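You operate a simulated robot arm through the tools that you are given. There is no shell and no other tool. Be economical: measure what you need, move in short steps, check, and stop when the job is done.

Carry out the task below with a simulated two-armed robot. There is one attempt and no reset: what you move stays moved.

TASK
Take the cap off the pink bottle labelled "green" on the top of the blue-drawer bench and lay it down there.

It is judged by the outcome, as a careful person would: the job done as asked, and still so three seconds after it is handed in. It fails if anything else is knocked over, pushed out of place, dropped, spilled or broken. A push-on lid holds only when it is set on centred and level and pressed home; a screw cap is set on level and turned clockwise until tight.

THE ROBOT
Two 7-joint arms with two-finger parallel grippers on one trunk, on a base that drives. Base frame: it is fixed to the floor where the robot stands at the start and does not move with it; the origin is under the middle of the robot, x ahead of it, y to its left, z up; the surface under the hand at the start is at about z = 820. Readings come in mm, degrees, newtons and seconds.
The left shoulder is at the start at [70, 188, 1179], the right one opposite. With the tool pointing down near the work surface each hand reaches from about 300 to 800 mm from the robot's upright axis, wherever it stands, measured 20 degrees to its own side. Payload 3.91 kg a hand.
Tool frame (each hand has its own): the origin (TCP) lies between the finger pads and is the grasp point; the fingertips stand 30 mm ahead of it; z points along the fingers, y is the line along which they close. Largest opening 110 mm; finger width 20, thickness 10; the body of the gripper, 48 by 112 mm, starts 55 mm behind the TCP.
Orientation is told as [roll, pitch, yaw] about the base's x, y, z axes, in that order, counted from this pose: with the fingers straight down and closing along the base's y, the tool's x points along the base's -x, its y along +y and its z along -z.

THE INTERFACE
- The arms move only by the tool send_rows. It takes "left_steps", "right_steps" or both (then of equal length, played together; a hand with none holds still); each is a list that holds one entry, the list of rows, each a list of 7 numbers: the shift along the tool's x, y, z in units of 100 mm (1.0 is 100 mm), then the turn, a rotation vector about the tool's x, y, z in units of 45 degrees (1.0 is 45 degrees), then the finger opening in mm, from 0 to 110. In form: [[[x, y, z, rx, ry, rz, gripper], ...]]. A call has 1 to 8 rows; each row is the pose to reach, as a shift and turn from the pose commanded when the call began, along the tool's axes at that moment. A call with a number of a shift or a turn outside -1 to 1 is refused whole. A row lasts 0.2 s, in which the tool goes at most 50 mm and 8.6 degrees; a call with a longer step from one row to the next is refused whole, and so is a gripper value outside its range. Where a pose cannot be reached the arm comes as near as it can. A force on the tool above 40 N (or 10 N above the force at the start of the call, whichever is more), or a blocked arm, ends the call early, and 0.2 s more pass. Each finger travels about 72 mm/s and halts on what it meets, pressing with about 35 N; the grip force reading is that of the motor and also rises with nothing between the fingers. The clock runs only during rows and for 0.2 s after the last one: add rows that repeat a pose to give the fingers time. The reply holds the time, the measured pose of the TCP, the force on the tool along the base axes, the opening and the grip force, in the units named above and with some noise, with the torque about the TCP (base axes, N m) and any sound that the robot's microphone picked up, and new pictures: "pictures" is both (left out), scene, wrist or none (wrist: the cameras of the hands that moved).
- Cameras (640 x 400 px; columns grow to the right, rows downward): "scene" is now at [129.2, -24.5, 1395.3]; the picture's right is [-0.32, -0.95, -0.00], its down [-0.64, 0.22, -0.74] and it looks along [0.70, -0.24, -0.68] (base axes); focal length 236 px, centre (320, 200). "left" rides on the left gripper at [72, -17, -103] in its tool frame; the picture's right is [0.23, 0.97, 0.00], its down [-0.76, 0.18, -0.62] and it looks along [-0.61, 0.14, 0.78] (tool axes); focal length 222 px, centre (320, 200). "right" rides on the right gripper at [72, 17, -103] in its tool frame; the picture's right is [-0.23, 0.97, 0.00], its down [-0.76, -0.18, -0.62] and it looks along [-0.61, -0.14, 0.78] (tool axes); focal length 222 px, centre (320, 200). There is no depth. A picture from a camera that has moved, and an enlarged one, comes with that camera's place and axes in the base frame and with its lens.
- slide_trunk(by): slides the trunk up (or, below 0, down) by that many mm; the arms and the scene camera ride with it, the base frame stays. It gives what a move gives, with no picture.
- drive_base(legs): drives the robot by 1 to 6 legs, each [ahead, turn to the left] in mm and degrees, along the robot's own axes; the way and the turn of a leg run together, so that a leg with both is an arc; at most 1500 mm and 180 degrees a leg. The arms and the cameras ride along, it lands a little off, and it stops where it bumps. It gives what a move gives, and a new picture of the scene camera.
- head_to(pan, tilt): turns the head with the scene camera to pan (to the left, within 86 degrees either way) and tilt (down, from -29 to 69), counted from straight ahead of the robot. It gives what a move gives, and a new picture of the scene camera.
- enlarge(camera, box): a new picture of the part [left, top, right, bottom] of that camera's present view, enlarged. It takes no simulated time.
- sign_off(): hands the job in; it is judged then, once.

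Go step by step. Nothing tells you exact positions but the pictures and the camera data: compare them with the known pose of the tool, close in by small moves and look again before you grip or let go. The budget is 120 turns and 260 pictures, counting those below and the enlarged ones. Unless the task says otherwise, let go and move clear before handing in, and close with one line.

The tools are called by a JSON object that holds its "method" and its "body". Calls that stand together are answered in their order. send_rows: Moves the arms, as the interface text tells. Its arguments: {"type":"object","properties":{"left_steps":{"type":"array","items":{"type":"array","items":{"type":"array","items":{"type":"number"}}}},"right_steps":{"type":"array","items":{"type":"array","items":{"type":"array","items":{"type":"number"}}}},"pictures":{"type":"string","enum":["both","scene","wrist","none"]}},"required":[]} The other tools are called the same way: slide_trunk (by) slides the trunk up or down; drive_base (legs) drives the base; head_to (pan, tilt) turns the head that bears the scene camera; enlarge (camera, box) takes an enlarged picture of a part of a camera's view; sign_off () hands the job in.

At the start:

```text
time_s: 0.0
left_tool_pos: [603.8, 99.8, 1176.5]
left_ee_rot: [0.0, 0.0, 0.1]
left_ft_force: [-0.2, -0.3, 0.2]
left_ft_torque: [0.04, 0.01, -0.01]
left_gripper_width: 110.0
left_grip_force: 0.0
right_tool_pos: [495.9, -393.5, 1208.8]
right_ee_rot: [0.0, 0.0, 0.0]
right_ft_force: [0.3, 0.4, 0.3]
right_ft_torque: [0.0, 0.0, -0.04]
right_gripper_width: 109.9
right_grip_force: 0.1
trunk travel left (down, up): [-690.0, 250.0]
robot x, y, heading: [-0.1, 4.8, 0.0]
head pan, tilt: [-18.7, 42.5]
```

scene: 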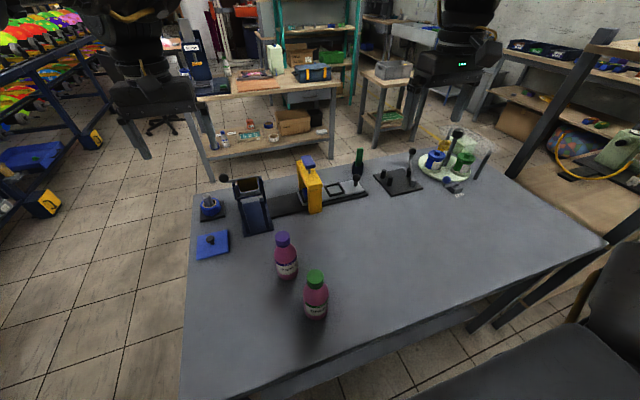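
right: 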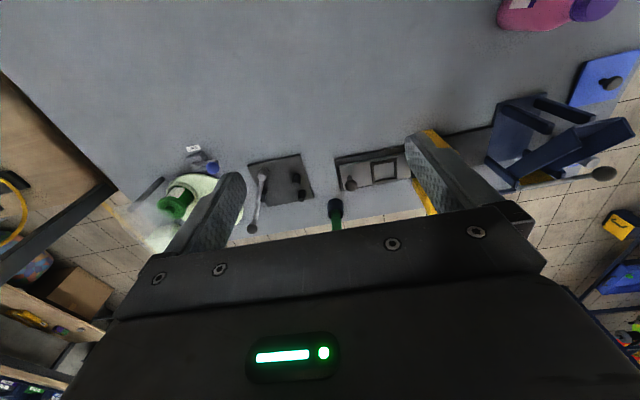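
left: 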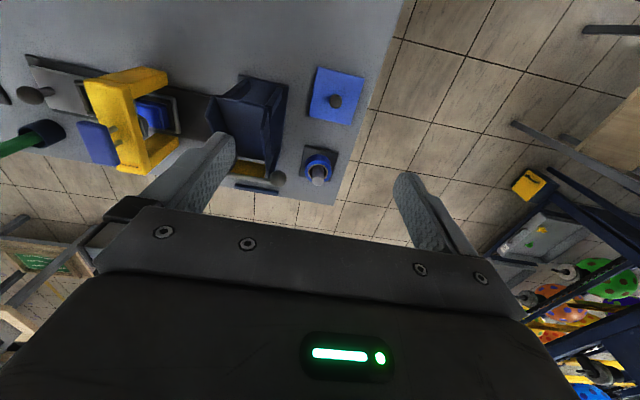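

I see two pink bottles on the bench in front of me, one with a purple cap and one with a green cap. I'll read the labels first and look around for the bench with blue drawers.

{"method": "enlarge", "body": {"camera": "scene", "box": [250, 220, 350, 330]}}

{"method": "head_to", "body": {"pan": 0, "tilt": 15}}

```text
3.64 times, centred on (300, 275) of scene
camera zoom: at [129.2, -24.5, 1395.3], right [-0.32, -0.95, 0.0], down [-0.64, 0.22, -0.74], along [0.7, -0.24, -0.68], focal length 859 px, centre (393, -73)
```

zoom: 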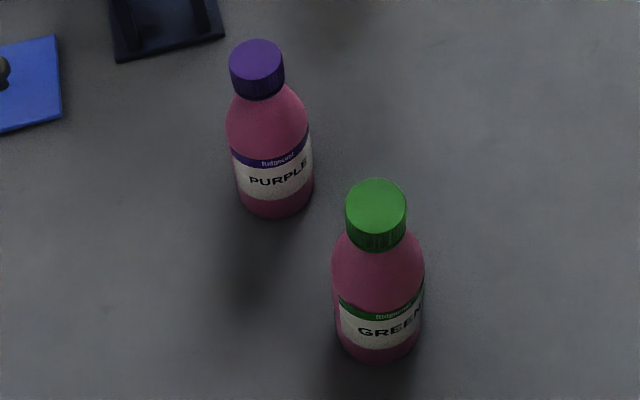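

```text
time_s: 0.9
left_tool_pos: [604.2, 99.3, 1177.0]
left_ee_rot: [0.0, 0.0, -0.1]
left_ft_force: [0.9, -0.3, 0.3]
left_ft_torque: [0.0, 0.02, -0.01]
left_gripper_width: 109.8
left_grip_force: 0.1
right_tool_pos: [495.8, -394.7, 1209.4]
right_ee_rot: [-0.1, 0.0, -0.1]
right_ft_force: [0.1, 0.6, -0.2]
right_ft_torque: [-0.01, -0.02, 0.01]
right_gripper_width: 110.2
right_grip_force: 0.0
trunk travel left (down, up): [-690.0, 250.0]
robot x, y, heading: [-0.5, -2.7, -0.0]
head pan, tilt: [0.0, 15.0]
camera scene: at [143.9, 2.2, 1438.5], right [0.0, -1.0, 0.0], down [-0.26, 0.0, -0.97], along [0.97, 0.0, -0.26], focal length 236 px, centre (320, 200)
```

scene: 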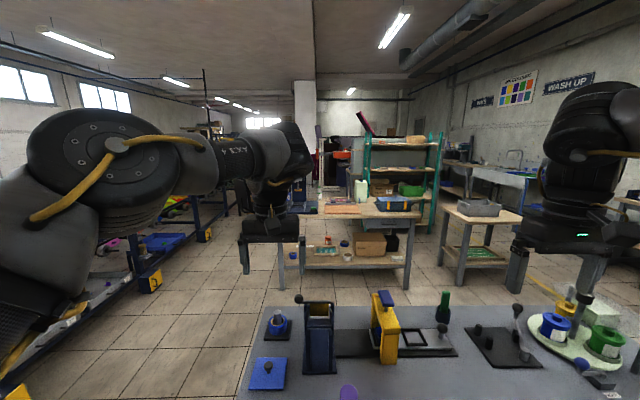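

The GREEN bottle is on this bench, but I should make sure this is the blue-drawer bench. I'll look to the sides.

{"method": "head_to", "body": {"pan": 75, "tilt": 25}}

{"method": "head_to", "body": {"pan": -75, "tilt": 25}}

{"method": "head_to", "body": {"pan": -5, "tilt": 65}}

```text
time_s: 2.4
left_tool_pos: [603.9, 99.4, 1177.3]
left_ee_rot: [-0.1, 0.0, 0.0]
left_ft_force: [-1.0, 0.9, -0.4]
left_ft_torque: [-0.01, 0.0, -0.01]
left_gripper_width: 110.3
left_grip_force: 0.1
right_tool_pos: [495.7, -392.0, 1210.6]
right_ee_rot: [0.0, 0.0, 0.0]
right_ft_force: [0.5, -0.3, -0.6]
right_ft_torque: [-0.01, -0.01, 0.01]
right_gripper_width: 110.0
right_grip_force: 0.0
trunk travel left (down, up): [-690.0, 250.0]
robot x, y, heading: [-0.3, -0.2, -0.1]
head pan, tilt: [75.0, 25.0]
camera scene: at [74.4, 91.3, 1422.4], right [0.97, -0.26, 0.0], down [-0.11, -0.41, -0.91], along [0.24, 0.88, -0.42], focal length 236 px, centre (320, 200)
```

scene: 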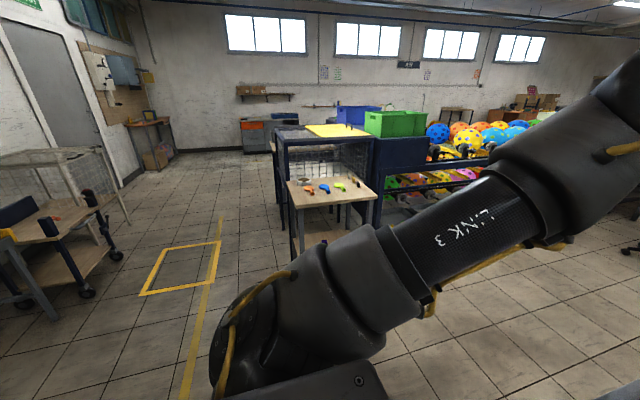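

```text
time_s: 4.7
left_tool_pos: [604.0, 98.3, 1177.5]
left_ee_rot: [0.0, 0.0, 0.1]
left_ft_force: [0.0, 0.3, -0.4]
left_ft_torque: [-0.01, -0.04, 0.04]
left_gripper_width: 109.9
left_grip_force: 0.0
right_tool_pos: [496.0, -393.4, 1208.7]
right_ee_rot: [0.0, 0.0, 0.1]
right_ft_force: [-0.7, 0.3, -0.5]
right_ft_torque: [-0.04, 0.02, 0.02]
right_gripper_width: 110.2
right_grip_force: 0.0
trunk travel left (down, up): [-690.0, 250.0]
robot x, y, heading: [-0.9, -1.9, 0.1]
head pan, tilt: [-75.0, 25.0]
camera scene: at [74.4, -86.7, 1422.3], right [-0.97, -0.26, 0.0], down [-0.11, 0.41, -0.91], along [0.23, -0.88, -0.42], focal length 236 px, centre (320, 200)
```

scene: 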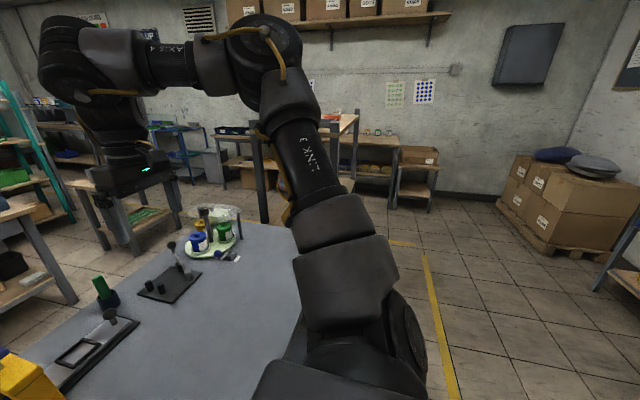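

```text
time_s: 6.2
left_tool_pos: [603.0, 99.3, 1176.1]
left_ee_rot: [0.0, 0.0, 0.0]
left_ft_force: [0.1, -0.4, 0.2]
left_ft_torque: [-0.05, -0.02, 0.0]
left_gripper_width: 109.8
left_grip_force: 0.1
right_tool_pos: [496.4, -393.0, 1208.5]
right_ee_rot: [0.1, -0.1, 0.0]
right_ft_force: [-0.6, -0.1, -0.1]
right_ft_torque: [-0.01, -0.02, -0.02]
right_gripper_width: 110.1
right_grip_force: 0.1
trunk travel left (down, up): [-690.0, 250.0]
robot x, y, heading: [-2.9, 0.1, -0.1]
head pan, tilt: [-5.0, 65.0]
camera scene: at [111.0, -3.1, 1366.7], right [-0.09, -1.0, 0.0], down [-0.9, 0.08, -0.42], along [0.42, -0.04, -0.91], focal length 236 px, centre (320, 200)
```

scene: 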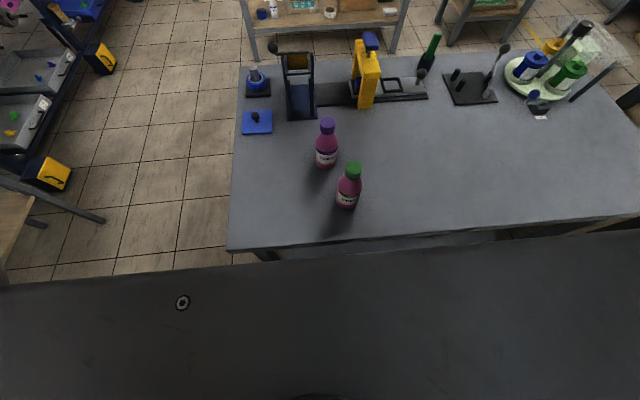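

The GREEN bottle stands at about (347, -90), with its base on z≈820 and its cap top near z≈990; the PURPLE one is at about (465, -50). I'll use two hands: the left holds the body and the right turns the cap. First I'll back up for a better reach.

{"method": "drive_base", "body": {"legs": [[-190, 0]]}}

{"method": "head_to", "body": {"pan": -8, "tilt": 48}}

{"method": "enlarge", "body": {"camera": "scene", "box": [240, 130, 400, 230]}}

```text
time_s: 7.7
left_tool_pos: [419.2, 98.9, 1175.4]
left_ee_rot: [0.0, 0.1, -0.1]
left_ft_force: [0.0, -0.5, -0.8]
left_ft_torque: [-0.01, -0.03, 0.0]
left_gripper_width: 110.1
left_grip_force: 0.1
right_tool_pos: [309.9, -393.8, 1208.0]
right_ee_rot: [-0.1, 0.2, -0.1]
right_ft_force: [0.4, 0.4, -0.3]
right_ft_torque: [0.03, 0.0, -0.03]
right_gripper_width: 110.0
right_grip_force: 0.1
trunk travel left (down, up): [-690.0, 250.0]
robot x, y, heading: [-186.8, -2.9, -0.1]
head pan, tilt: [-5.0, 65.0]
camera scene: at [-73.6, -3.1, 1366.5], right [-0.09, -1.0, 0.0], down [-0.9, 0.08, -0.42], along [0.42, -0.04, -0.91], focal length 236 px, centre (320, 200)
```

scene: 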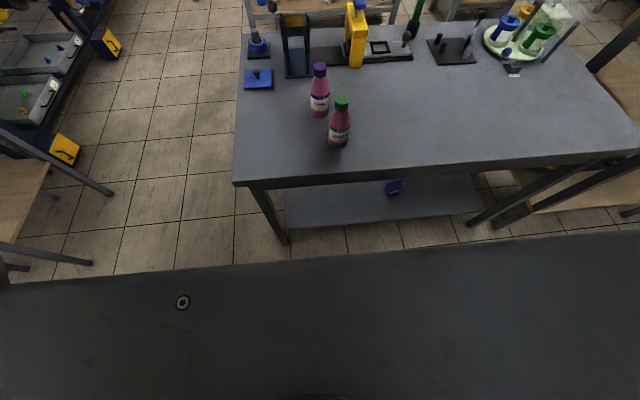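

```text
time_s: 8.5
left_tool_pos: [416.0, 97.5, 1176.5]
left_ee_rot: [0.0, 0.1, 0.0]
left_ft_force: [0.0, -0.2, -0.4]
left_ft_torque: [-0.01, -0.01, 0.03]
left_gripper_width: 110.4
left_grip_force: 0.1
right_tool_pos: [307.3, -395.1, 1209.8]
right_ee_rot: [0.0, 0.0, 0.0]
right_ft_force: [-1.7, -0.3, 0.3]
right_ft_torque: [-0.01, -0.02, 0.0]
right_gripper_width: 110.0
right_grip_force: 0.1
trunk travel left (down, up): [-690.0, 250.0]
robot x, y, heading: [-185.6, -0.9, -0.1]
head pan, tilt: [-8.0, 48.0]
camera scene: at [-58.9, -8.6, 1387.6], right [-0.14, -0.99, 0.0], down [-0.74, 0.1, -0.67], along [0.66, -0.09, -0.74], focal length 236 px, centre (320, 200)
```

scene: 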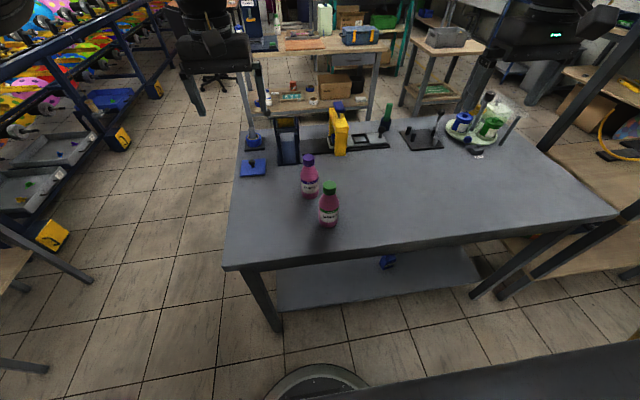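

```text
4.00 times, centred on (320, 180) of scene
camera zoom: at [-58.9, -8.6, 1387.6], right [-0.14, -0.99, 0.0], down [-0.74, 0.1, -0.67], along [0.66, -0.09, -0.74], focal length 944 px, centre (320, 280)
```

zoom: 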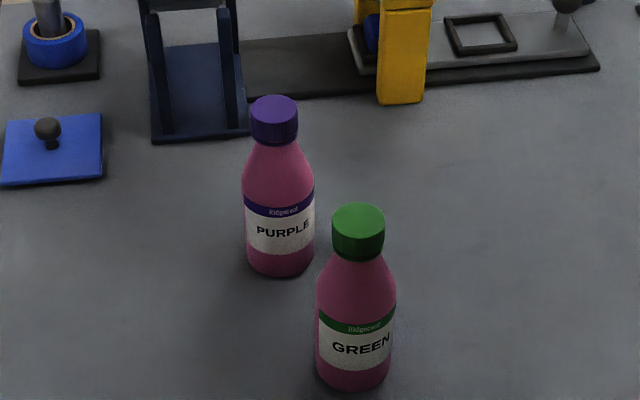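

The GREEN bottle is clear, but I can't see any drawers on this bench. I'll check the other benches before touching anything.

{"method": "head_to", "body": {"pan": -15, "tilt": 20}}

{"method": "enlarge", "body": {"camera": "scene", "box": [220, 100, 420, 225]}}

{"method": "enlarge", "body": {"camera": "scene", "box": [400, 80, 640, 230]}}

```text
time_s: 9.4
left_tool_pos: [417.7, 100.1, 1177.5]
left_ee_rot: [-0.1, 0.1, -0.2]
left_ft_force: [0.3, -0.5, -0.2]
left_ft_torque: [0.03, -0.01, 0.01]
left_gripper_width: 110.1
left_grip_force: 0.1
right_tool_pos: [308.9, -395.3, 1208.1]
right_ee_rot: [-0.1, 0.0, -0.1]
right_ft_force: [-0.1, -0.3, -0.8]
right_ft_torque: [0.01, 0.01, 0.03]
right_gripper_width: 110.0
right_grip_force: 0.1
trunk travel left (down, up): [-690.0, 250.0]
robot x, y, heading: [-186.9, -1.2, 0.0]
head pan, tilt: [-15.0, 20.0]
camera scene: at [-46.1, -21.9, 1430.3], right [-0.26, -0.97, 0.0], down [-0.33, 0.09, -0.94], along [0.91, -0.24, -0.34], focal length 236 px, centre (320, 200)
```

scene: 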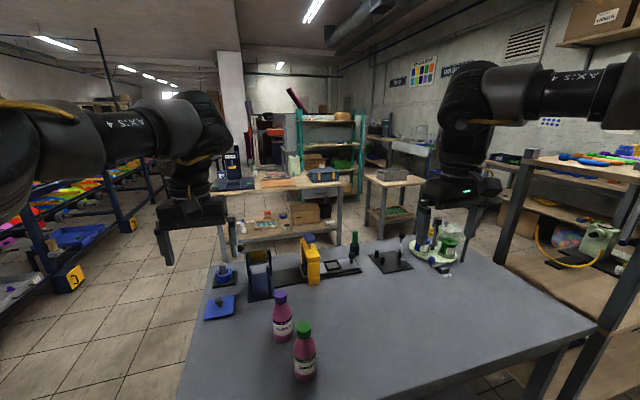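

```text
3.20 times, centred on (320, 162) of scene
camera zoom: at [-46.1, -21.9, 1430.3], right [-0.26, -0.97, 0.0], down [-0.33, 0.09, -0.94], along [0.91, -0.24, -0.34], focal length 756 px, centre (320, 320)
```

zoom: 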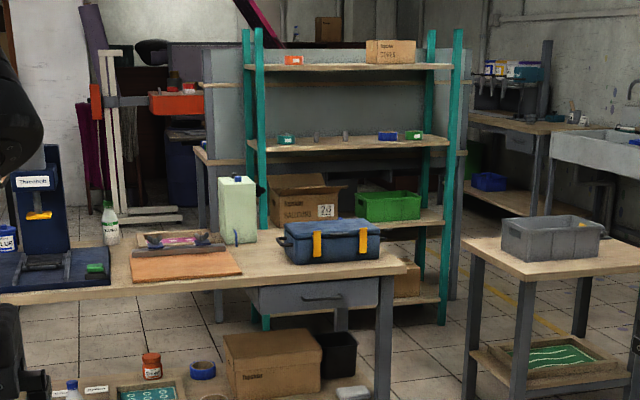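

```text
2.67 times, centred on (520, 155) of scene
camera zoom: at [-46.1, -21.9, 1430.3], right [-0.26, -0.97, 0.0], down [-0.33, 0.09, -0.94], along [0.91, -0.24, -0.34], focal length 630 px, centre (-213, 320)
```

zoom: 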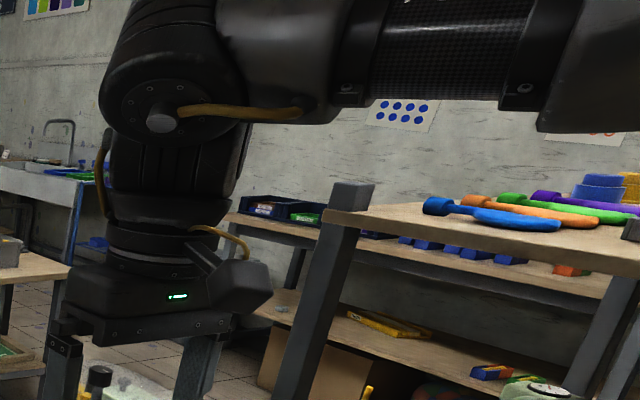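

No other pink bottles are in sight, so this is the one. I'll swing the left hand behind the bottle, then tilt it to hold the body.

{"method": "send_rows", "body": {"left_steps": [[[0.25, -0.15, 0, 0, 0, 0.16, 80], [0.5, -0.3, 0.05, 0, 0, 0.33, 80], [0.75, -0.45, 0.1, 0, 0, 0.5, 80], [1.0, -0.6, 0.15, 0, 0, 0.667, 80], [1.0, -0.6, 0.15, 0, 0, 0.667, 80]]], "pictures": "none"}}

{"method": "head_to", "body": {"pan": -8, "tilt": 48}}

```text
time_s: 10.6
left_tool_pos: [315.8, 39.9, 1161.4]
left_ee_rot: [0.0, 0.0, -30.3]
left_ft_force: [0.0, 0.0, 0.1]
left_ft_torque: [0.03, 0.02, -0.01]
left_gripper_width: 79.9
left_grip_force: 0.0
right_tool_pos: [309.3, -394.2, 1208.1]
right_ee_rot: [0.0, -0.1, -0.1]
right_ft_force: [-1.1, 0.0, -0.4]
right_ft_torque: [0.01, 0.01, 0.0]
right_gripper_width: 110.0
right_grip_force: 0.0
trunk travel left (down, up): [-690.0, 250.0]
robot x, y, heading: [-183.4, -1.9, -0.1]
head pan, tilt: [-15.0, 20.0]
```

```text
time_s: 11.6
left_tool_pos: [317.0, 39.0, 1162.5]
left_ee_rot: [0.0, 0.0, -30.1]
left_ft_force: [0.1, -0.8, 0.1]
left_ft_torque: [-0.01, 0.03, -0.01]
left_gripper_width: 80.2
left_grip_force: 0.0
right_tool_pos: [308.6, -394.5, 1208.3]
right_ee_rot: [0.0, -0.1, -0.1]
right_ft_force: [-0.1, -0.2, -0.2]
right_ft_torque: [-0.02, 0.0, -0.01]
right_gripper_width: 110.3
right_grip_force: 0.1
trunk travel left (down, up): [-690.0, 250.0]
robot x, y, heading: [-186.0, 0.4, 0.1]
head pan, tilt: [-8.0, 48.0]
camera scene: at [-58.1, -8.8, 1387.6], right [-0.14, -0.99, 0.0], down [-0.74, 0.1, -0.67], along [0.66, -0.09, -0.74], focal length 236 px, centre (320, 200)
```

scene: 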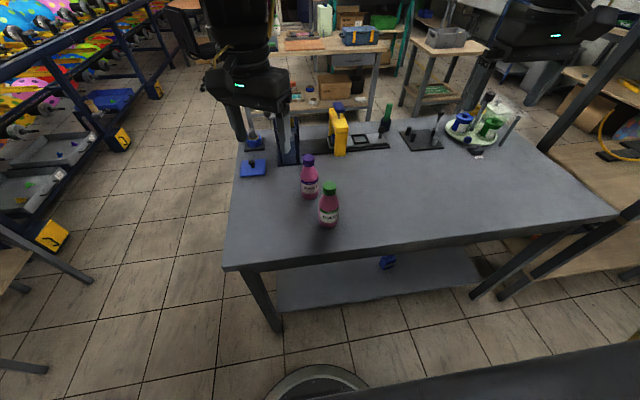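

The left hand is yawed as planned. Next I'll tilt it back and lower it behind the bottle.

{"method": "send_rows", "body": {"left_steps": [[[0.07, -0.15, 0.15, 0, -0.16, 0, 80], [0.14, -0.31, 0.3, 0, -0.33, 0, 80], [0.21, -0.46, 0.5, 0, -0.5, 0, 80], [0.28, -0.62, 0.65, 0, -0.66, 0, 80], [0.35, -0.77, 0.85, 0, -0.83, 0, 80], [0.42, -0.92, 1.0, 0, -1.0, 0, 80], [0.42, -0.92, 1.0, 0, -1.0, 0, 80]]]}}

```text
time_s: 13.2
left_tool_pos: [317.6, -16.3, 1058.4]
left_ee_rot: [-0.1, -45.0, -30.3]
left_ft_force: [0.3, 0.1, -0.3]
left_ft_torque: [-0.02, -0.02, 0.0]
left_gripper_width: 79.9
left_grip_force: 0.0
left hand out of reach, approached as far as the arm can: row 4, 5, 6, 7
right_tool_pos: [308.7, -394.8, 1208.0]
right_ee_rot: [0.0, 0.0, -0.1]
right_ft_force: [0.1, 1.0, 0.5]
right_ft_torque: [0.04, -0.01, 0.04]
right_gripper_width: 110.1
right_grip_force: 0.1
trunk travel left (down, up): [-690.0, 250.0]
robot x, y, heading: [-185.1, 2.6, 0.0]
head pan, tilt: [-8.0, 48.0]
camera scene: at [-58.7, -8.8, 1387.6], right [-0.14, -0.99, 0.0], down [-0.74, 0.1, -0.67], along [0.66, -0.09, -0.74], focal length 236 px, centre (320, 200)
camera left: at [202.1, 31.7, 1081.0], right [0.35, 0.92, -0.16], down [0.17, 0.1, 0.98], along [0.92, -0.37, -0.12], focal length 222 px, centre (320, 200)
```

scene: 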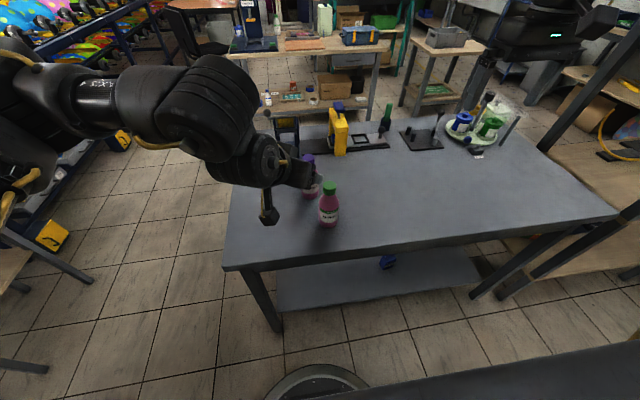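
left: 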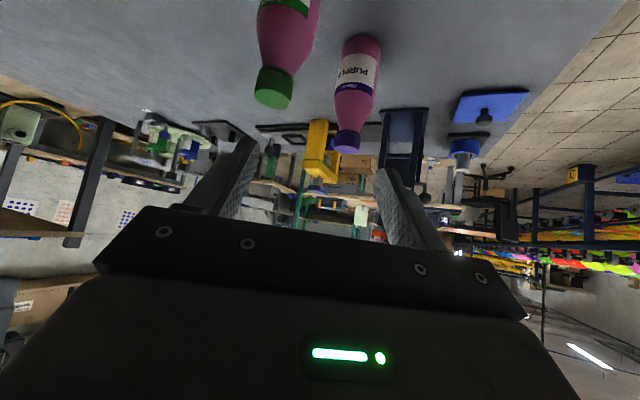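

The left arm is too folded to get behind the bottle, so I'll back the base up a little more.

{"method": "drive_base", "body": {"legs": [[-120, 0]]}}

```text
time_s: 14.4
left_tool_pos: [201.6, -16.4, 1058.9]
left_ee_rot: [-0.1, -44.9, -30.3]
left_ft_force: [0.1, -0.3, -0.4]
left_ft_torque: [0.01, 0.0, -0.01]
left_gripper_width: 79.9
left_grip_force: 0.1
right_tool_pos: [190.6, -394.5, 1207.3]
right_ee_rot: [0.0, 0.0, -0.1]
right_ft_force: [-0.4, -0.6, -0.9]
right_ft_torque: [0.01, -0.02, 0.03]
right_gripper_width: 110.0
right_grip_force: 0.1
trunk travel left (down, up): [-690.0, 250.0]
robot x, y, heading: [-301.1, 5.5, -0.3]
head pan, tilt: [-8.0, 48.0]
camera scene: at [-176.0, -8.4, 1387.5], right [-0.14, -0.99, 0.0], down [-0.74, 0.11, -0.67], along [0.66, -0.09, -0.74], focal length 236 px, centre (320, 200)
```

scene: 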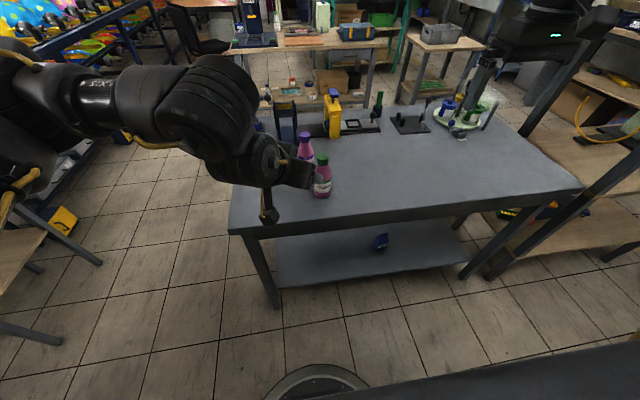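

There's more room now. I'll finish the tilt to 60° and check where the hand actually is.

{"method": "send_rows", "body": {"left_steps": [[[0, 0, 0.1, 0, -0.16, 0, 80], [0.1, 0, 0.2, 0, -0.333, 0, 80], [0.1, 0, 0.2, 0, -0.333, 0, 80]]]}}

```text
time_s: 15.2
left_tool_pos: [211.4, -18.9, 1036.7]
left_ee_rot: [-0.1, -59.9, -30.4]
left_ft_force: [-0.1, 0.4, -1.0]
left_ft_torque: [-0.04, -0.02, 0.05]
left_gripper_width: 79.8
left_grip_force: 0.0
left hand out of reach, approached as far as the arm can: row 2, 3
right_tool_pos: [190.8, -394.5, 1207.9]
right_ee_rot: [0.1, 0.0, -0.1]
right_ft_force: [-1.2, -0.3, 0.6]
right_ft_torque: [0.0, -0.04, 0.01]
right_gripper_width: 110.0
right_grip_force: 0.1
trunk travel left (down, up): [-690.0, 250.0]
robot x, y, heading: [-301.4, -3.0, -0.1]
head pan, tilt: [-8.0, 48.0]
camera scene: at [-176.7, -8.9, 1387.7], right [-0.14, -0.99, 0.0], down [-0.74, 0.11, -0.67], along [0.66, -0.09, -0.74], focal length 236 px, centre (320, 200)
camera left: at [94.5, 29.9, 1025.9], right [0.4, 0.9, -0.2], down [-0.05, 0.23, 0.97], along [0.92, -0.38, 0.13], focal length 222 px, centre (320, 200)
```

scene: 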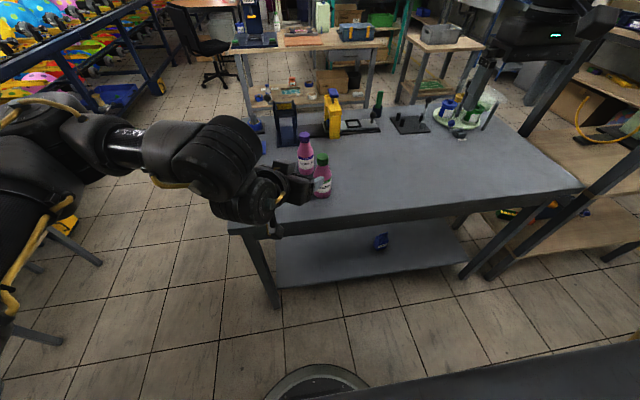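
left: 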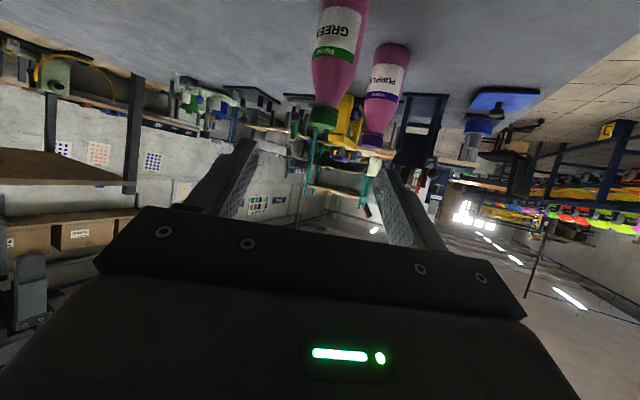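

The hand is tilted as wanted. I'll move it forward and down to the pre-grasp point about 120 mm behind the bottle.

{"method": "send_rows", "body": {"left_steps": [[[0.13, 0.02, 0.21, 0, 0, 0, 80], [0.26, 0.04, 0.43, 0, 0, 0, 80], [0.4, 0.06, 0.65, 0, 0, 0, 80], [0.53, 0.08, 0.86, 0, 0, 0, 80], [0.53, 0.08, 0.86, 0, 0, 0, 80]]]}}

```text
time_s: 16.4
left_tool_pos: [256.9, -36.9, 948.5]
left_ee_rot: [-0.1, -59.9, -30.2]
left_ft_force: [-0.4, -0.9, -0.2]
left_ft_torque: [0.02, 0.01, 0.0]
left_gripper_width: 79.6
left_grip_force: 0.2
right_tool_pos: [190.1, -395.9, 1208.8]
right_ee_rot: [0.0, 0.0, -0.2]
right_ft_force: [-0.4, 0.1, 0.8]
right_ft_torque: [0.02, -0.05, -0.05]
right_gripper_width: 110.2
right_grip_force: 0.1
trunk travel left (down, up): [-690.0, 250.0]
robot x, y, heading: [-304.9, -0.2, -0.1]
head pan, tilt: [-8.0, 48.0]
camera scene: at [-176.3, -9.0, 1387.6], right [-0.14, -0.99, 0.0], down [-0.74, 0.11, -0.67], along [0.66, -0.09, -0.74], focal length 236 px, centre (320, 200)
camera left: at [140.4, 11.1, 936.8], right [0.39, 0.9, -0.2], down [-0.05, 0.23, 0.97], along [0.92, -0.37, 0.13], focal length 222 px, centre (320, 200)
```

scene: 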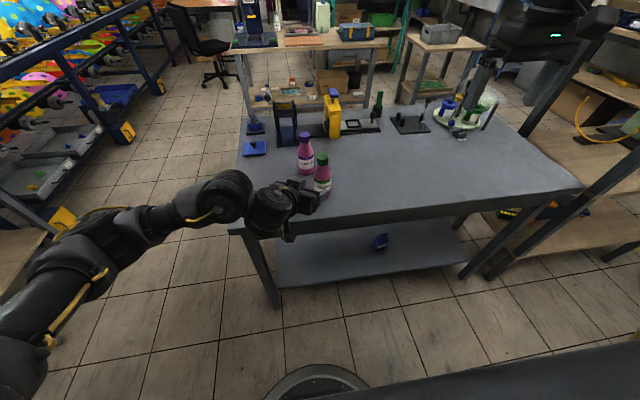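
left: 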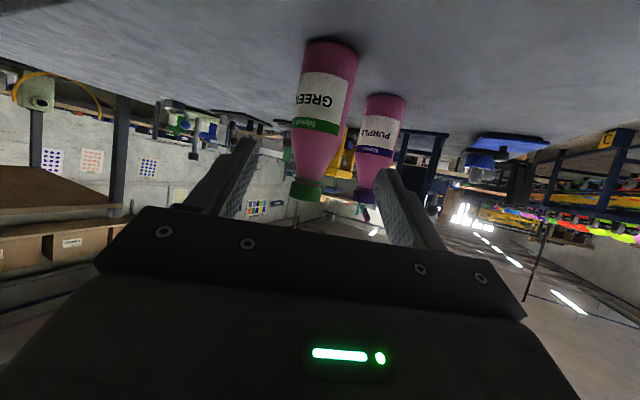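

The bottle lies between the open fingers' lines, at about (347, -91). I'll move along the fingers to put them around the body, in two stages.

{"method": "send_rows", "body": {"left_steps": [[[0.02, -0.01, 0.25, 0, 0, 0, 80], [0.05, -0.02, 0.5, 0, 0, 0, 80], [0.07, -0.02, 0.75, 0, 0, 0, 80], [0.07, -0.02, 0.75, 0, 0, 0, 80]]]}}

{"method": "enlarge", "body": {"camera": "scene", "box": [260, 120, 380, 220]}}

```text
time_s: 17.4
left_tool_pos: [309.4, -68.5, 904.1]
left_ee_rot: [0.0, -59.9, -30.3]
left_ft_force: [0.5, -0.4, -0.3]
left_ft_torque: [0.01, 0.02, -0.02]
left_gripper_width: 80.0
left_grip_force: 0.0
right_tool_pos: [191.7, -394.4, 1209.0]
right_ee_rot: [0.0, 0.0, -0.1]
right_ft_force: [0.3, 0.2, 0.6]
right_ft_torque: [-0.01, 0.0, -0.02]
right_gripper_width: 110.0
right_grip_force: 0.1
trunk travel left (down, up): [-690.0, 250.0]
robot x, y, heading: [-302.9, -1.5, -0.1]
head pan, tilt: [-8.0, 48.0]
camera scene: at [-176.1, -8.2, 1387.6], right [-0.14, -0.99, 0.0], down [-0.74, 0.1, -0.67], along [0.66, -0.09, -0.74], focal length 236 px, centre (320, 200)
camera left: at [192.8, -21.6, 893.6], right [0.39, 0.9, -0.2], down [-0.05, 0.23, 0.97], along [0.92, -0.37, 0.13], focal length 222 px, centre (320, 200)
```

scene: 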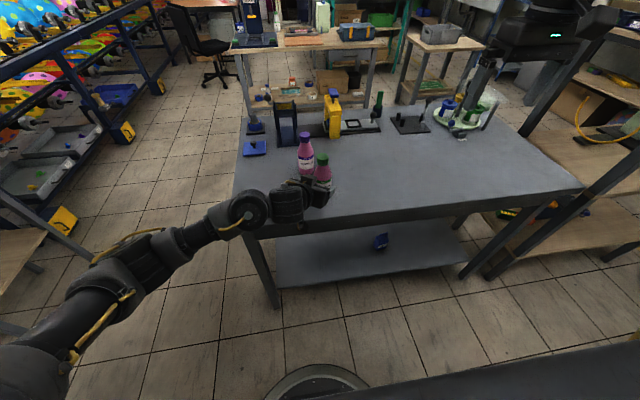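
left: 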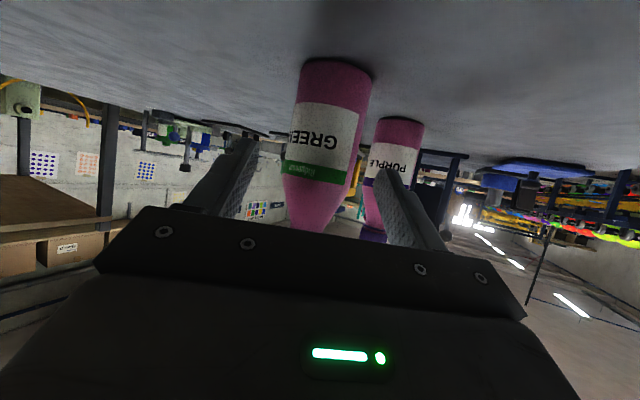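

```text
4.00 times, centred on (320, 170) of scene
camera zoom: at [-176.1, -8.2, 1387.6], right [-0.14, -0.99, 0.0], down [-0.74, 0.1, -0.67], along [0.66, -0.09, -0.74], focal length 944 px, centre (320, 320)
```

zoom: 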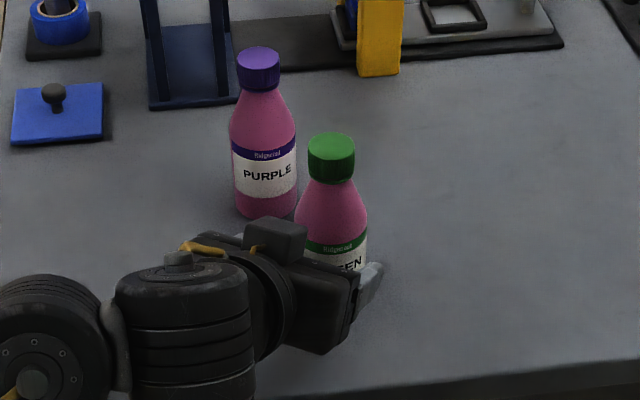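

The fingers straddle the bottle well centred. I'll go in the last 50 mm, then close gently.

{"method": "send_rows", "body": {"left_steps": [[[0, 0, 0.17, 0, 0, 0, 80], [-0.01, 0, 0.34, 0, 0, 0, 80], [-0.01, 0.01, 0.5, 0, 0, 0, 80], [-0.01, 0.01, 0.5, 0, 0, 0, 80]]], "pictures": "wrist"}}

```text
time_s: 18.4
left_tool_pos: [347.8, -89.5, 880.5]
left_ee_rot: [0.0, -60.0, -30.3]
left_ft_force: [-1.1, 0.1, -0.4]
left_ft_torque: [-0.04, 0.02, 0.01]
left_gripper_width: 79.9
left_grip_force: 0.1
right_tool_pos: [190.6, -394.1, 1208.6]
right_ee_rot: [0.1, -0.1, -0.1]
right_ft_force: [0.6, -0.8, 0.5]
right_ft_torque: [-0.03, 0.01, 0.03]
right_gripper_width: 109.8
right_grip_force: 0.1
trunk travel left (down, up): [-690.0, 250.0]
robot x, y, heading: [-305.6, 0.3, -0.0]
head pan, tilt: [-8.0, 48.0]
camera left: at [230.1, -41.2, 869.9], right [0.39, 0.9, -0.2], down [-0.05, 0.23, 0.97], along [0.92, -0.37, 0.13], focal length 222 px, centre (320, 200)
```

left: 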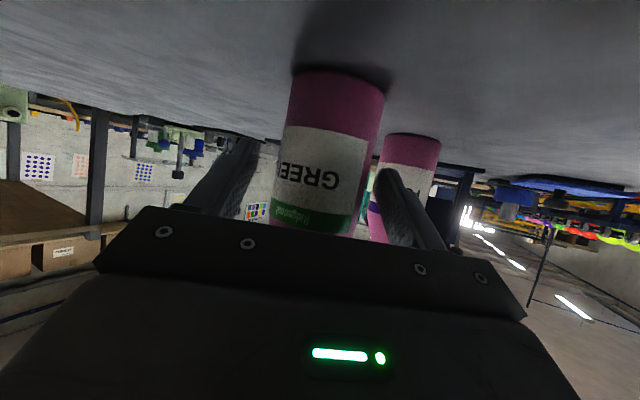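

The body is within 2 mm of centre between the pads. I'll correct that and close on it.

{"method": "send_rows", "body": {"left_steps": [[[0, -0.02, 0, 0, 0, 0, 70], [0, -0.02, 0, 0, 0, 0, 62], [0, -0.02, 0, 0, 0, 0, 56], [0, -0.02, 0, 0, 0, 0, 50], [0, -0.02, 0, 0, 0, 0, 46], [0, -0.02, 0, 0, 0, 0, 46]]], "pictures": "wrist"}}

```text
time_s: 19.8
left_tool_pos: [346.2, -90.7, 879.1]
left_ee_rot: [-0.1, -59.9, -30.2]
left_ft_force: [-0.2, 0.0, 0.7]
left_ft_torque: [-0.03, 0.0, 0.03]
left_gripper_width: 53.8
left_grip_force: 35.0
right_tool_pos: [190.3, -393.3, 1209.1]
right_ee_rot: [0.1, 0.1, -0.1]
right_ft_force: [0.9, -0.4, 0.0]
right_ft_torque: [0.02, 0.01, 0.0]
right_gripper_width: 110.0
right_grip_force: 0.0
trunk travel left (down, up): [-690.0, 250.0]
robot x, y, heading: [-302.1, 2.0, -0.0]
head pan, tilt: [-8.0, 48.0]
camera left: at [228.6, -43.0, 869.8], right [0.39, 0.9, -0.2], down [-0.05, 0.23, 0.97], along [0.92, -0.37, 0.13], focal length 222 px, centre (320, 200)
```

left: 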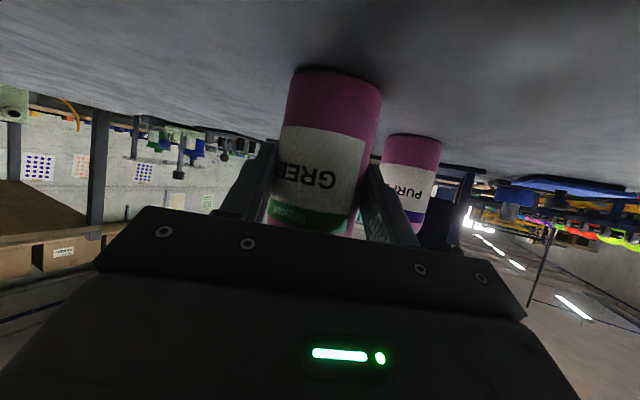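

The left hand holds the body firmly (53.8 mm). Now I'll bring the right hand above the cap, turning it to yaw -90 for a long counter-clockwise stroke.

{"method": "send_rows", "body": {"right_steps": [[[-0.25, 0.25, 0, 0, 0, 0.17, 90], [-0.5, 0.5, 0, 0, 0, 0.34, 80], [-0.75, 0.75, 0, 0, 0, 0.5, 70], [-1.0, 1.0, 0, 0, 0, 0.67, 60], [-1.0, 1.0, 0, 0, 0, 0.83, 60], [-1.0, 1.0, 0, 0, 0, 1.0, 60]]], "pictures": "none"}}

```text
time_s: 21.2
left_tool_pos: [345.8, -91.9, 880.5]
left_ee_rot: [0.0, -59.8, -30.4]
left_ft_force: [0.7, -1.5, 1.1]
left_ft_torque: [-0.11, -0.03, 0.02]
left_gripper_width: 53.7
left_grip_force: 34.9
right_tool_pos: [240.4, -373.7, 1163.2]
right_ee_rot: [1.2, 0.3, -44.4]
right_ft_force: [-0.6, 0.7, 0.0]
right_ft_torque: [0.01, 0.0, -0.01]
right_gripper_width: 59.9
right_grip_force: 0.2
right hand out of reach, approached as far as the arm can: row 1, 2, 3, 4, 5, 6
trunk travel left (down, up): [-690.0, 250.0]
robot x, y, heading: [-304.1, 0.5, 0.0]
head pan, tilt: [-8.0, 48.0]
```

The right hand stopped short at this height. I'll try going lower and forward, where the reach is better.

{"method": "send_rows", "body": {"right_steps": [[[0.02, 0.2, 0.2, 0, 0, 0, 60], [0.04, 0.4, 0.4, 0, 0, 0, 60], [0.06, 0.6, 0.6, 0, 0, 0, 60], [0.08, 0.8, 0.7, 0, 0, 0, 60], [0.08, 0.8, 0.7, 0, 0, 0, 60]]], "pictures": "scene"}}

```text
time_s: 22.4
left_tool_pos: [346.8, -91.0, 879.9]
left_ee_rot: [-0.1, -59.8, -30.3]
left_ft_force: [0.7, -0.6, 0.3]
left_ft_torque: [-0.04, -0.03, 0.05]
left_gripper_width: 53.7
left_grip_force: 35.0
right_tool_pos: [282.1, -366.3, 1081.2]
right_ee_rot: [0.2, 0.1, -45.0]
right_ft_force: [0.6, -0.1, -0.4]
right_ft_torque: [-0.02, 0.02, -0.02]
right_gripper_width: 60.0
right_grip_force: 0.1
right hand out of reach, approached as far as the arm can: row 1, 2, 3, 4, 5
trunk travel left (down, up): [-690.0, 250.0]
robot x, y, heading: [-301.1, -3.1, -0.2]
head pan, tilt: [-8.0, 48.0]
camera scene: at [-176.0, -8.5, 1387.6], right [-0.14, -0.99, 0.0], down [-0.74, 0.11, -0.67], along [0.66, -0.09, -0.74], focal length 236 px, centre (320, 200)
```

scene: 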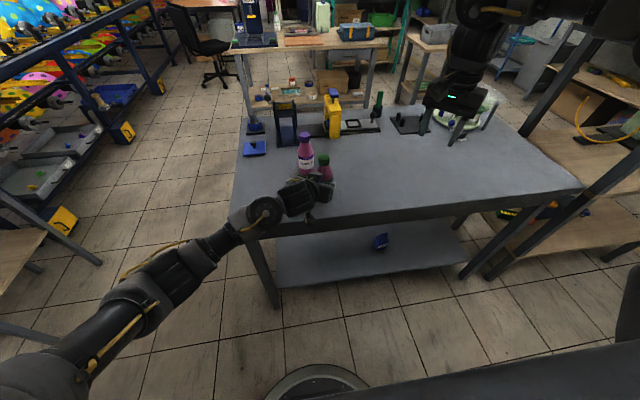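

The wrist may be the limit rather than the distance. I'll turn the hand back toward yaw 0 and try the same shift.

{"method": "send_rows", "body": {"right_steps": [[[0, 0, 0, 0, 0, -0.18, 60], [0, 0, 0, 0, 0, -0.36, 60], [0, 0, 0, 0, 0, -0.54, 60], [0, 0.1, 0, 0, 0, -0.72, 60], [0, 0.3, 0, 0, 0, -0.9, 60], [0, 0.5, 0, 0, 0, -1.0, 60], [0, 0.7, 0, 0, 0, -1.0, 60], [0, 0.7, 0, 0, 0, -1.0, 60]]], "pictures": "none"}}

```text
time_s: 24.2
left_tool_pos: [344.9, -91.0, 879.7]
left_ee_rot: [-0.1, -59.9, -30.1]
left_ft_force: [-0.8, -0.9, 1.2]
left_ft_torque: [-0.1, 0.04, -0.02]
left_gripper_width: 53.4
left_grip_force: 34.9
right_tool_pos: [279.3, -343.6, 1064.7]
right_ee_rot: [0.0, -0.2, -0.2]
right_ft_force: [-0.7, -0.9, 1.3]
right_ft_torque: [0.0, 0.02, -0.02]
right_gripper_width: 60.2
right_grip_force: 0.1
right hand out of reach, approached as far as the arm can: row 4, 5, 6, 7, 8
trunk travel left (down, up): [-690.0, 250.0]
robot x, y, heading: [-302.0, 2.2, -0.4]
head pan, tilt: [-8.0, 48.0]
```

Still stuck going inward. I'll look at the right arm's shape.

{"method": "head_to", "body": {"pan": -50, "tilt": 20}}

```text
time_s: 25.3
left_tool_pos: [344.9, -91.1, 880.6]
left_ee_rot: [-0.2, -59.9, -30.3]
left_ft_force: [-0.8, 0.5, 0.7]
left_ft_torque: [-0.07, 0.08, -0.05]
left_gripper_width: 53.5
left_grip_force: 35.0
right_tool_pos: [279.7, -345.4, 1064.4]
right_ee_rot: [0.1, -0.2, -0.1]
right_ft_force: [-0.2, -0.5, -0.3]
right_ft_torque: [-0.03, -0.02, 0.02]
right_gripper_width: 59.9
right_grip_force: 0.1
trunk travel left (down, up): [-690.0, 250.0]
robot x, y, heading: [-302.5, 1.1, -0.1]
head pan, tilt: [-50.0, 20.0]
camera scene: at [-194.4, -68.7, 1430.4], right [-0.77, -0.64, 0.0], down [-0.22, 0.26, -0.94], along [0.6, -0.72, -0.34], focal length 236 px, centre (320, 200)
```

scene: 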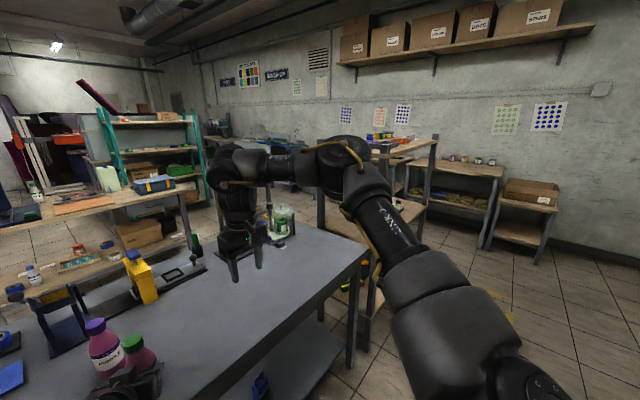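

The elbow is out to the right with the forearm folded in. I'll probe which directions are free.

{"method": "send_rows", "body": {"right_steps": [[[-0.4, 0, 0, 0, 0, 0, 60], [-0.4, 0, 0, 0, 0, -0.18, 60], [-0.4, 0.2, 0, 0, 0, -0.36, 60], [-0.4, 0.4, 0, 0, 0, -0.54, 60], [-0.4, 0.6, 0, 0, 0, -0.72, 60], [-0.4, 0.8, 0, 0, 0, -0.9, 60], [-0.4, 0.8, 0, 0, 0, -0.9, 60]]], "pictures": "none"}}

```text
time_s: 26.9
left_tool_pos: [346.0, -91.4, 880.6]
left_ee_rot: [-0.1, -59.9, -30.2]
left_ft_force: [0.7, 0.0, 1.6]
left_ft_torque: [-0.03, 0.01, -0.01]
left_gripper_width: 53.5
left_grip_force: 35.0
right_tool_pos: [260.9, -302.1, 1048.1]
right_ee_rot: [0.0, -0.2, 40.6]
right_ft_force: [-0.6, 0.1, 0.5]
right_ft_torque: [0.0, -0.03, -0.02]
right_gripper_width: 60.0
right_grip_force: 0.1
right hand out of reach, approached as far as the arm can: row 1, 2, 3, 4, 5, 6, 7
trunk travel left (down, up): [-690.0, 250.0]
robot x, y, heading: [-306.3, 3.1, -0.3]
head pan, tilt: [-50.0, 20.0]
```

Both arms seem restricted high and inward but freer when lower. I'll try lowering, then moving inward.

{"method": "send_rows", "body": {"right_steps": [[[0, 0, 0.3, 0, 0, 0, 60], [-0.16, 0.19, 0.3, 0, 0, 0, 60], [-0.33, 0.38, 0.3, 0, 0, 0, 60], [-0.33, 0.38, 0.3, 0, 0, 0, 60]]], "pictures": "none"}}

```text
time_s: 27.9
left_tool_pos: [345.3, -91.2, 881.8]
left_ee_rot: [-0.1, -60.0, -30.3]
left_ft_force: [-1.1, 0.4, 1.0]
left_ft_torque: [-0.07, 0.05, -0.02]
left_gripper_width: 53.5
left_grip_force: 34.8
right_tool_pos: [243.1, -275.7, 1019.3]
right_ee_rot: [0.0, -0.3, 40.3]
right_ft_force: [-1.0, 0.5, 0.1]
right_ft_torque: [-0.04, -0.01, -0.03]
right_gripper_width: 60.0
right_grip_force: 0.1
right hand out of reach, approached as far as the arm can: row 2, 3, 4
trunk travel left (down, up): [-690.0, 250.0]
robot x, y, heading: [-303.1, 1.7, -0.1]
head pan, tilt: [-50.0, 20.0]
```

Downward is free but inward isn't. I'll probe forward and down separately, with yaw unchanged.

{"method": "send_rows", "body": {"right_steps": [[[-0.15, -0.13, 0, 0, 0, 0, 60], [-0.3, -0.26, 0, 0, 0, 0, 60], [-0.45, -0.39, 0, 0, 0, 0, 60], [-0.6, -0.52, 0, 0, 0, 0, 60], [-0.6, -0.52, 0, 0, 0, 0, 60]]], "pictures": "none"}}

```text
time_s: 29.1
left_tool_pos: [346.2, -92.1, 880.6]
left_ee_rot: [-0.2, -59.9, -30.2]
left_ft_force: [-0.8, 0.5, 1.2]
left_ft_torque: [-0.1, 0.01, 0.04]
left_gripper_width: 53.6
left_grip_force: 35.0
right_tool_pos: [270.5, -306.5, 1022.0]
right_ee_rot: [0.0, -0.1, 40.3]
right_ft_force: [0.2, -0.2, 0.1]
right_ft_torque: [0.01, 0.04, -0.01]
right_gripper_width: 59.8
right_grip_force: 0.1
right hand out of reach, approached as far as the arm can: row 1, 2, 3, 4, 5
trunk travel left (down, up): [-690.0, 250.0]
robot x, y, heading: [-304.3, 0.7, -0.2]
head pan, tilt: [-50.0, 20.0]
```

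To test whether height is the limit, I'll lower the right hand over the empty part of the bench and try moving inward and forward there.

{"method": "send_rows", "body": {"right_steps": [[[0, 0, 0.4, 0, 0, 0, 60], [0, 0, 0.8, 0, 0, 0, 60], [-0.2, 0, 1.0, 0, 0, 0, 60], [-0.35, 0.2, 1.0, 0, 0, 0, 60], [-0.5, 0.35, 1.0, 0, 0, 0, 60], [-0.65, 0.5, 1.0, 0, 0, 0, 60], [-0.65, 0.5, 1.0, 0, 0, 0, 60]]], "pictures": "none"}}

```text
time_s: 30.7
left_tool_pos: [344.6, -91.3, 880.4]
left_ee_rot: [-0.1, -59.8, -30.3]
left_ft_force: [-1.5, -0.3, 0.3]
left_ft_torque: [-0.04, 0.01, 0.03]
left_gripper_width: 53.6
left_grip_force: 34.9
right_tool_pos: [237.7, -290.3, 947.7]
right_ee_rot: [0.1, -0.1, 40.3]
right_ft_force: [0.3, -0.4, -0.5]
right_ft_torque: [0.01, -0.01, 0.02]
right_gripper_width: 60.0
right_grip_force: 0.0
right hand out of reach, approached as far as the arm can: row 1, 2, 3, 4, 5, 6, 7
trunk travel left (down, up): [-690.0, 250.0]
robot x, y, heading: [-303.5, -0.5, -0.1]
head pan, tilt: [-50.0, 20.0]
```

Even downward is limited here, so something in this arm posture is at its limit. I'll look again.

{"method": "head_to", "body": {"pan": -50, "tilt": 30}}

```text
time_s: 31.4
left_tool_pos: [344.9, -92.3, 881.1]
left_ee_rot: [-0.2, -59.9, -30.3]
left_ft_force: [-0.5, 1.3, 0.2]
left_ft_torque: [-0.08, 0.05, -0.05]
left_gripper_width: 53.4
left_grip_force: 34.7
right_tool_pos: [236.2, -290.2, 948.5]
right_ee_rot: [-0.1, -0.1, 40.5]
right_ft_force: [0.1, 0.1, 0.2]
right_ft_torque: [0.01, -0.01, 0.0]
right_gripper_width: 60.0
right_grip_force: 0.1
trunk travel left (down, up): [-690.0, 250.0]
robot x, y, heading: [-308.5, 0.1, 0.3]
head pan, tilt: [-50.0, 30.0]
camera scene: at [-196.1, -66.6, 1414.4], right [-0.77, -0.64, 0.0], down [-0.32, 0.38, -0.87], along [0.56, -0.66, -0.5], focal length 236 px, centre (320, 200)
```

scene: 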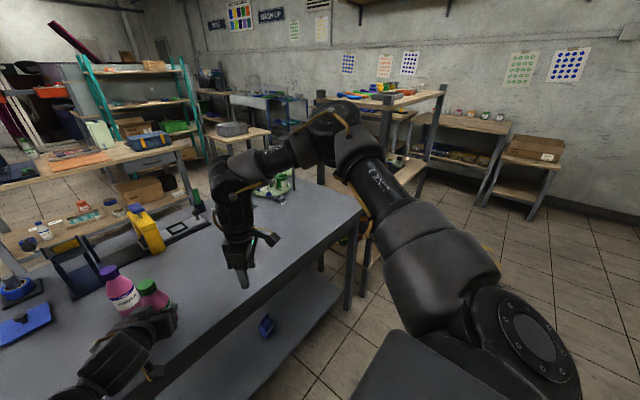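

I'll retract up and turn to larger yaw, then test inward motion again.

{"method": "send_rows", "body": {"right_steps": [[[0.2, 0, -0.3, 0, 0, -0.15, 60], [0.4, -0.05, -0.6, 0, 0, -0.3, 60], [0.53, -0.07, -0.8, 0, 0, -0.45, 60], [0.53, -0.07, -0.8, 0, 0, -0.6, 60], [0.53, -0.07, -0.8, 0, 0, -0.78, 60], [0.53, -0.07, -0.8, 0, 0, -0.96, 60], [0.53, -0.07, -0.8, 0, 0, -0.96, 60]]], "pictures": "none"}}

{"method": "send_rows", "body": {"right_steps": [[[-0.3, 0, 0, 0, 0, 0, 60], [-0.6, 0, 0, 0, 0, 0, 60], [-0.9, 0, 0, 0, 0, 0, 60], [-0.9, 0, 0, 0, 0, 0, 60], [-0.9, -0.3, 0, 0, 0, 0, 60], [-0.9, -0.6, 0, 0, 0, 0, 60], [-0.9, -0.6, 0, 0, 0, 0, 60]]], "pictures": "none"}}

```text
time_s: 33.0
left_tool_pos: [345.7, -90.7, 880.9]
left_ee_rot: [-0.1, -59.9, -30.3]
left_ft_force: [-1.9, 0.6, -0.3]
left_ft_torque: [-0.08, 0.02, -0.03]
left_gripper_width: 53.5
left_grip_force: 34.4
right_tool_pos: [202.0, -331.2, 1030.4]
right_ee_rot: [0.0, 0.0, 83.7]
right_ft_force: [0.4, -0.1, 0.3]
right_ft_torque: [-0.01, -0.04, 0.03]
right_gripper_width: 60.2
right_grip_force: 0.1
trunk travel left (down, up): [-690.0, 250.0]
robot x, y, heading: [-302.0, 2.1, -0.0]
head pan, tilt: [-50.0, 30.0]
```

```text
time_s: 34.6
left_tool_pos: [344.9, -90.5, 880.3]
left_ee_rot: [0.0, -59.8, -30.2]
left_ft_force: [-1.2, 0.1, 1.4]
left_ft_torque: [-0.09, 0.01, -0.03]
left_gripper_width: 53.4
left_grip_force: 34.7
right_tool_pos: [244.1, -274.5, 1029.2]
right_ee_rot: [-0.1, -0.1, 83.6]
right_ft_force: [0.1, -0.4, 0.4]
right_ft_torque: [0.03, -0.02, -0.03]
right_gripper_width: 60.0
right_grip_force: 0.0
right hand out of reach, approached as far as the arm can: row 3, 4, 5, 6, 7
trunk travel left (down, up): [-690.0, 250.0]
robot x, y, heading: [-302.9, 2.3, -0.2]
head pan, tilt: [-50.0, 30.0]
```

The reach limit doesn't depend on yaw, so the arm's posture looks stuck. I'll try a route out to the right and low, then forward, to unfold it.

{"method": "send_rows", "body": {"right_steps": [[[0.4, 0.1, 0, 0, 0, 0.19, 60], [0.8, 0.2, 0, 0, 0, 0.38, 60], [1.0, 0.3, 0.2, 0, 0, 0.57, 60], [1.0, 0.3, 0.5, 0, 0, 0.76, 60], [1.0, 0.3, 0.8, 0, 0, 0.95, 60], [1.0, 0.3, 1.0, 0, 0, 1.0, 60], [1.0, 0.3, 1.0, 0, 0, 1.0, 60]]], "pictures": "none"}}

{"method": "send_rows", "body": {"right_steps": [[[0, 0, 0, 0, 0, 0.19, 60], [0, 0, 0, 0, 0, 0.38, 60], [0, 0, 0, 0, 0, 0.57, 60], [0, 0, 0, 0, 0, 0.76, 60], [-0.3, 0.3, 0, 0, 0, 0.84, 60], [-0.5, 0.5, 0, 0, 0, 0.84, 60], [-0.7, 0.7, 0, 0, 0, 0.84, 60], [-0.7, 0.7, 0, 0, 0, 0.84, 60]]], "pictures": "none"}}

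```text
time_s: 36.2
left_tool_pos: [343.9, -91.1, 880.3]
left_ee_rot: [-0.1, -59.8, -30.2]
left_ft_force: [1.0, -0.8, 0.5]
left_ft_torque: [-0.11, -0.03, 0.01]
left_gripper_width: 53.5
left_grip_force: 35.0
right_tool_pos: [201.3, -372.3, 932.2]
right_ee_rot: [0.0, 0.0, 38.4]
right_ft_force: [-0.3, -0.9, -0.6]
right_ft_torque: [0.0, -0.02, 0.0]
right_gripper_width: 59.8
right_grip_force: 0.0
trunk travel left (down, up): [-690.0, 250.0]
robot x, y, heading: [-303.1, 0.3, -0.3]
head pan, tilt: [-50.0, 30.0]
```

```text
time_s: 38.0
left_tool_pos: [347.0, -90.5, 880.6]
left_ee_rot: [-0.1, -59.9, -30.3]
left_ft_force: [0.4, 0.8, 1.4]
left_ft_torque: [0.0, 0.0, 0.05]
left_gripper_width: 53.8
left_grip_force: 34.9
right_tool_pos: [209.9, -273.6, 932.4]
right_ee_rot: [0.3, -0.1, 0.7]
right_ft_force: [0.1, 0.7, -0.4]
right_ft_torque: [0.04, 0.03, 0.02]
right_gripper_width: 60.0
right_grip_force: 0.1
trunk travel left (down, up): [-690.0, 250.0]
robot x, y, heading: [-307.2, 2.3, -0.1]
head pan, tilt: [-50.0, 30.0]
```

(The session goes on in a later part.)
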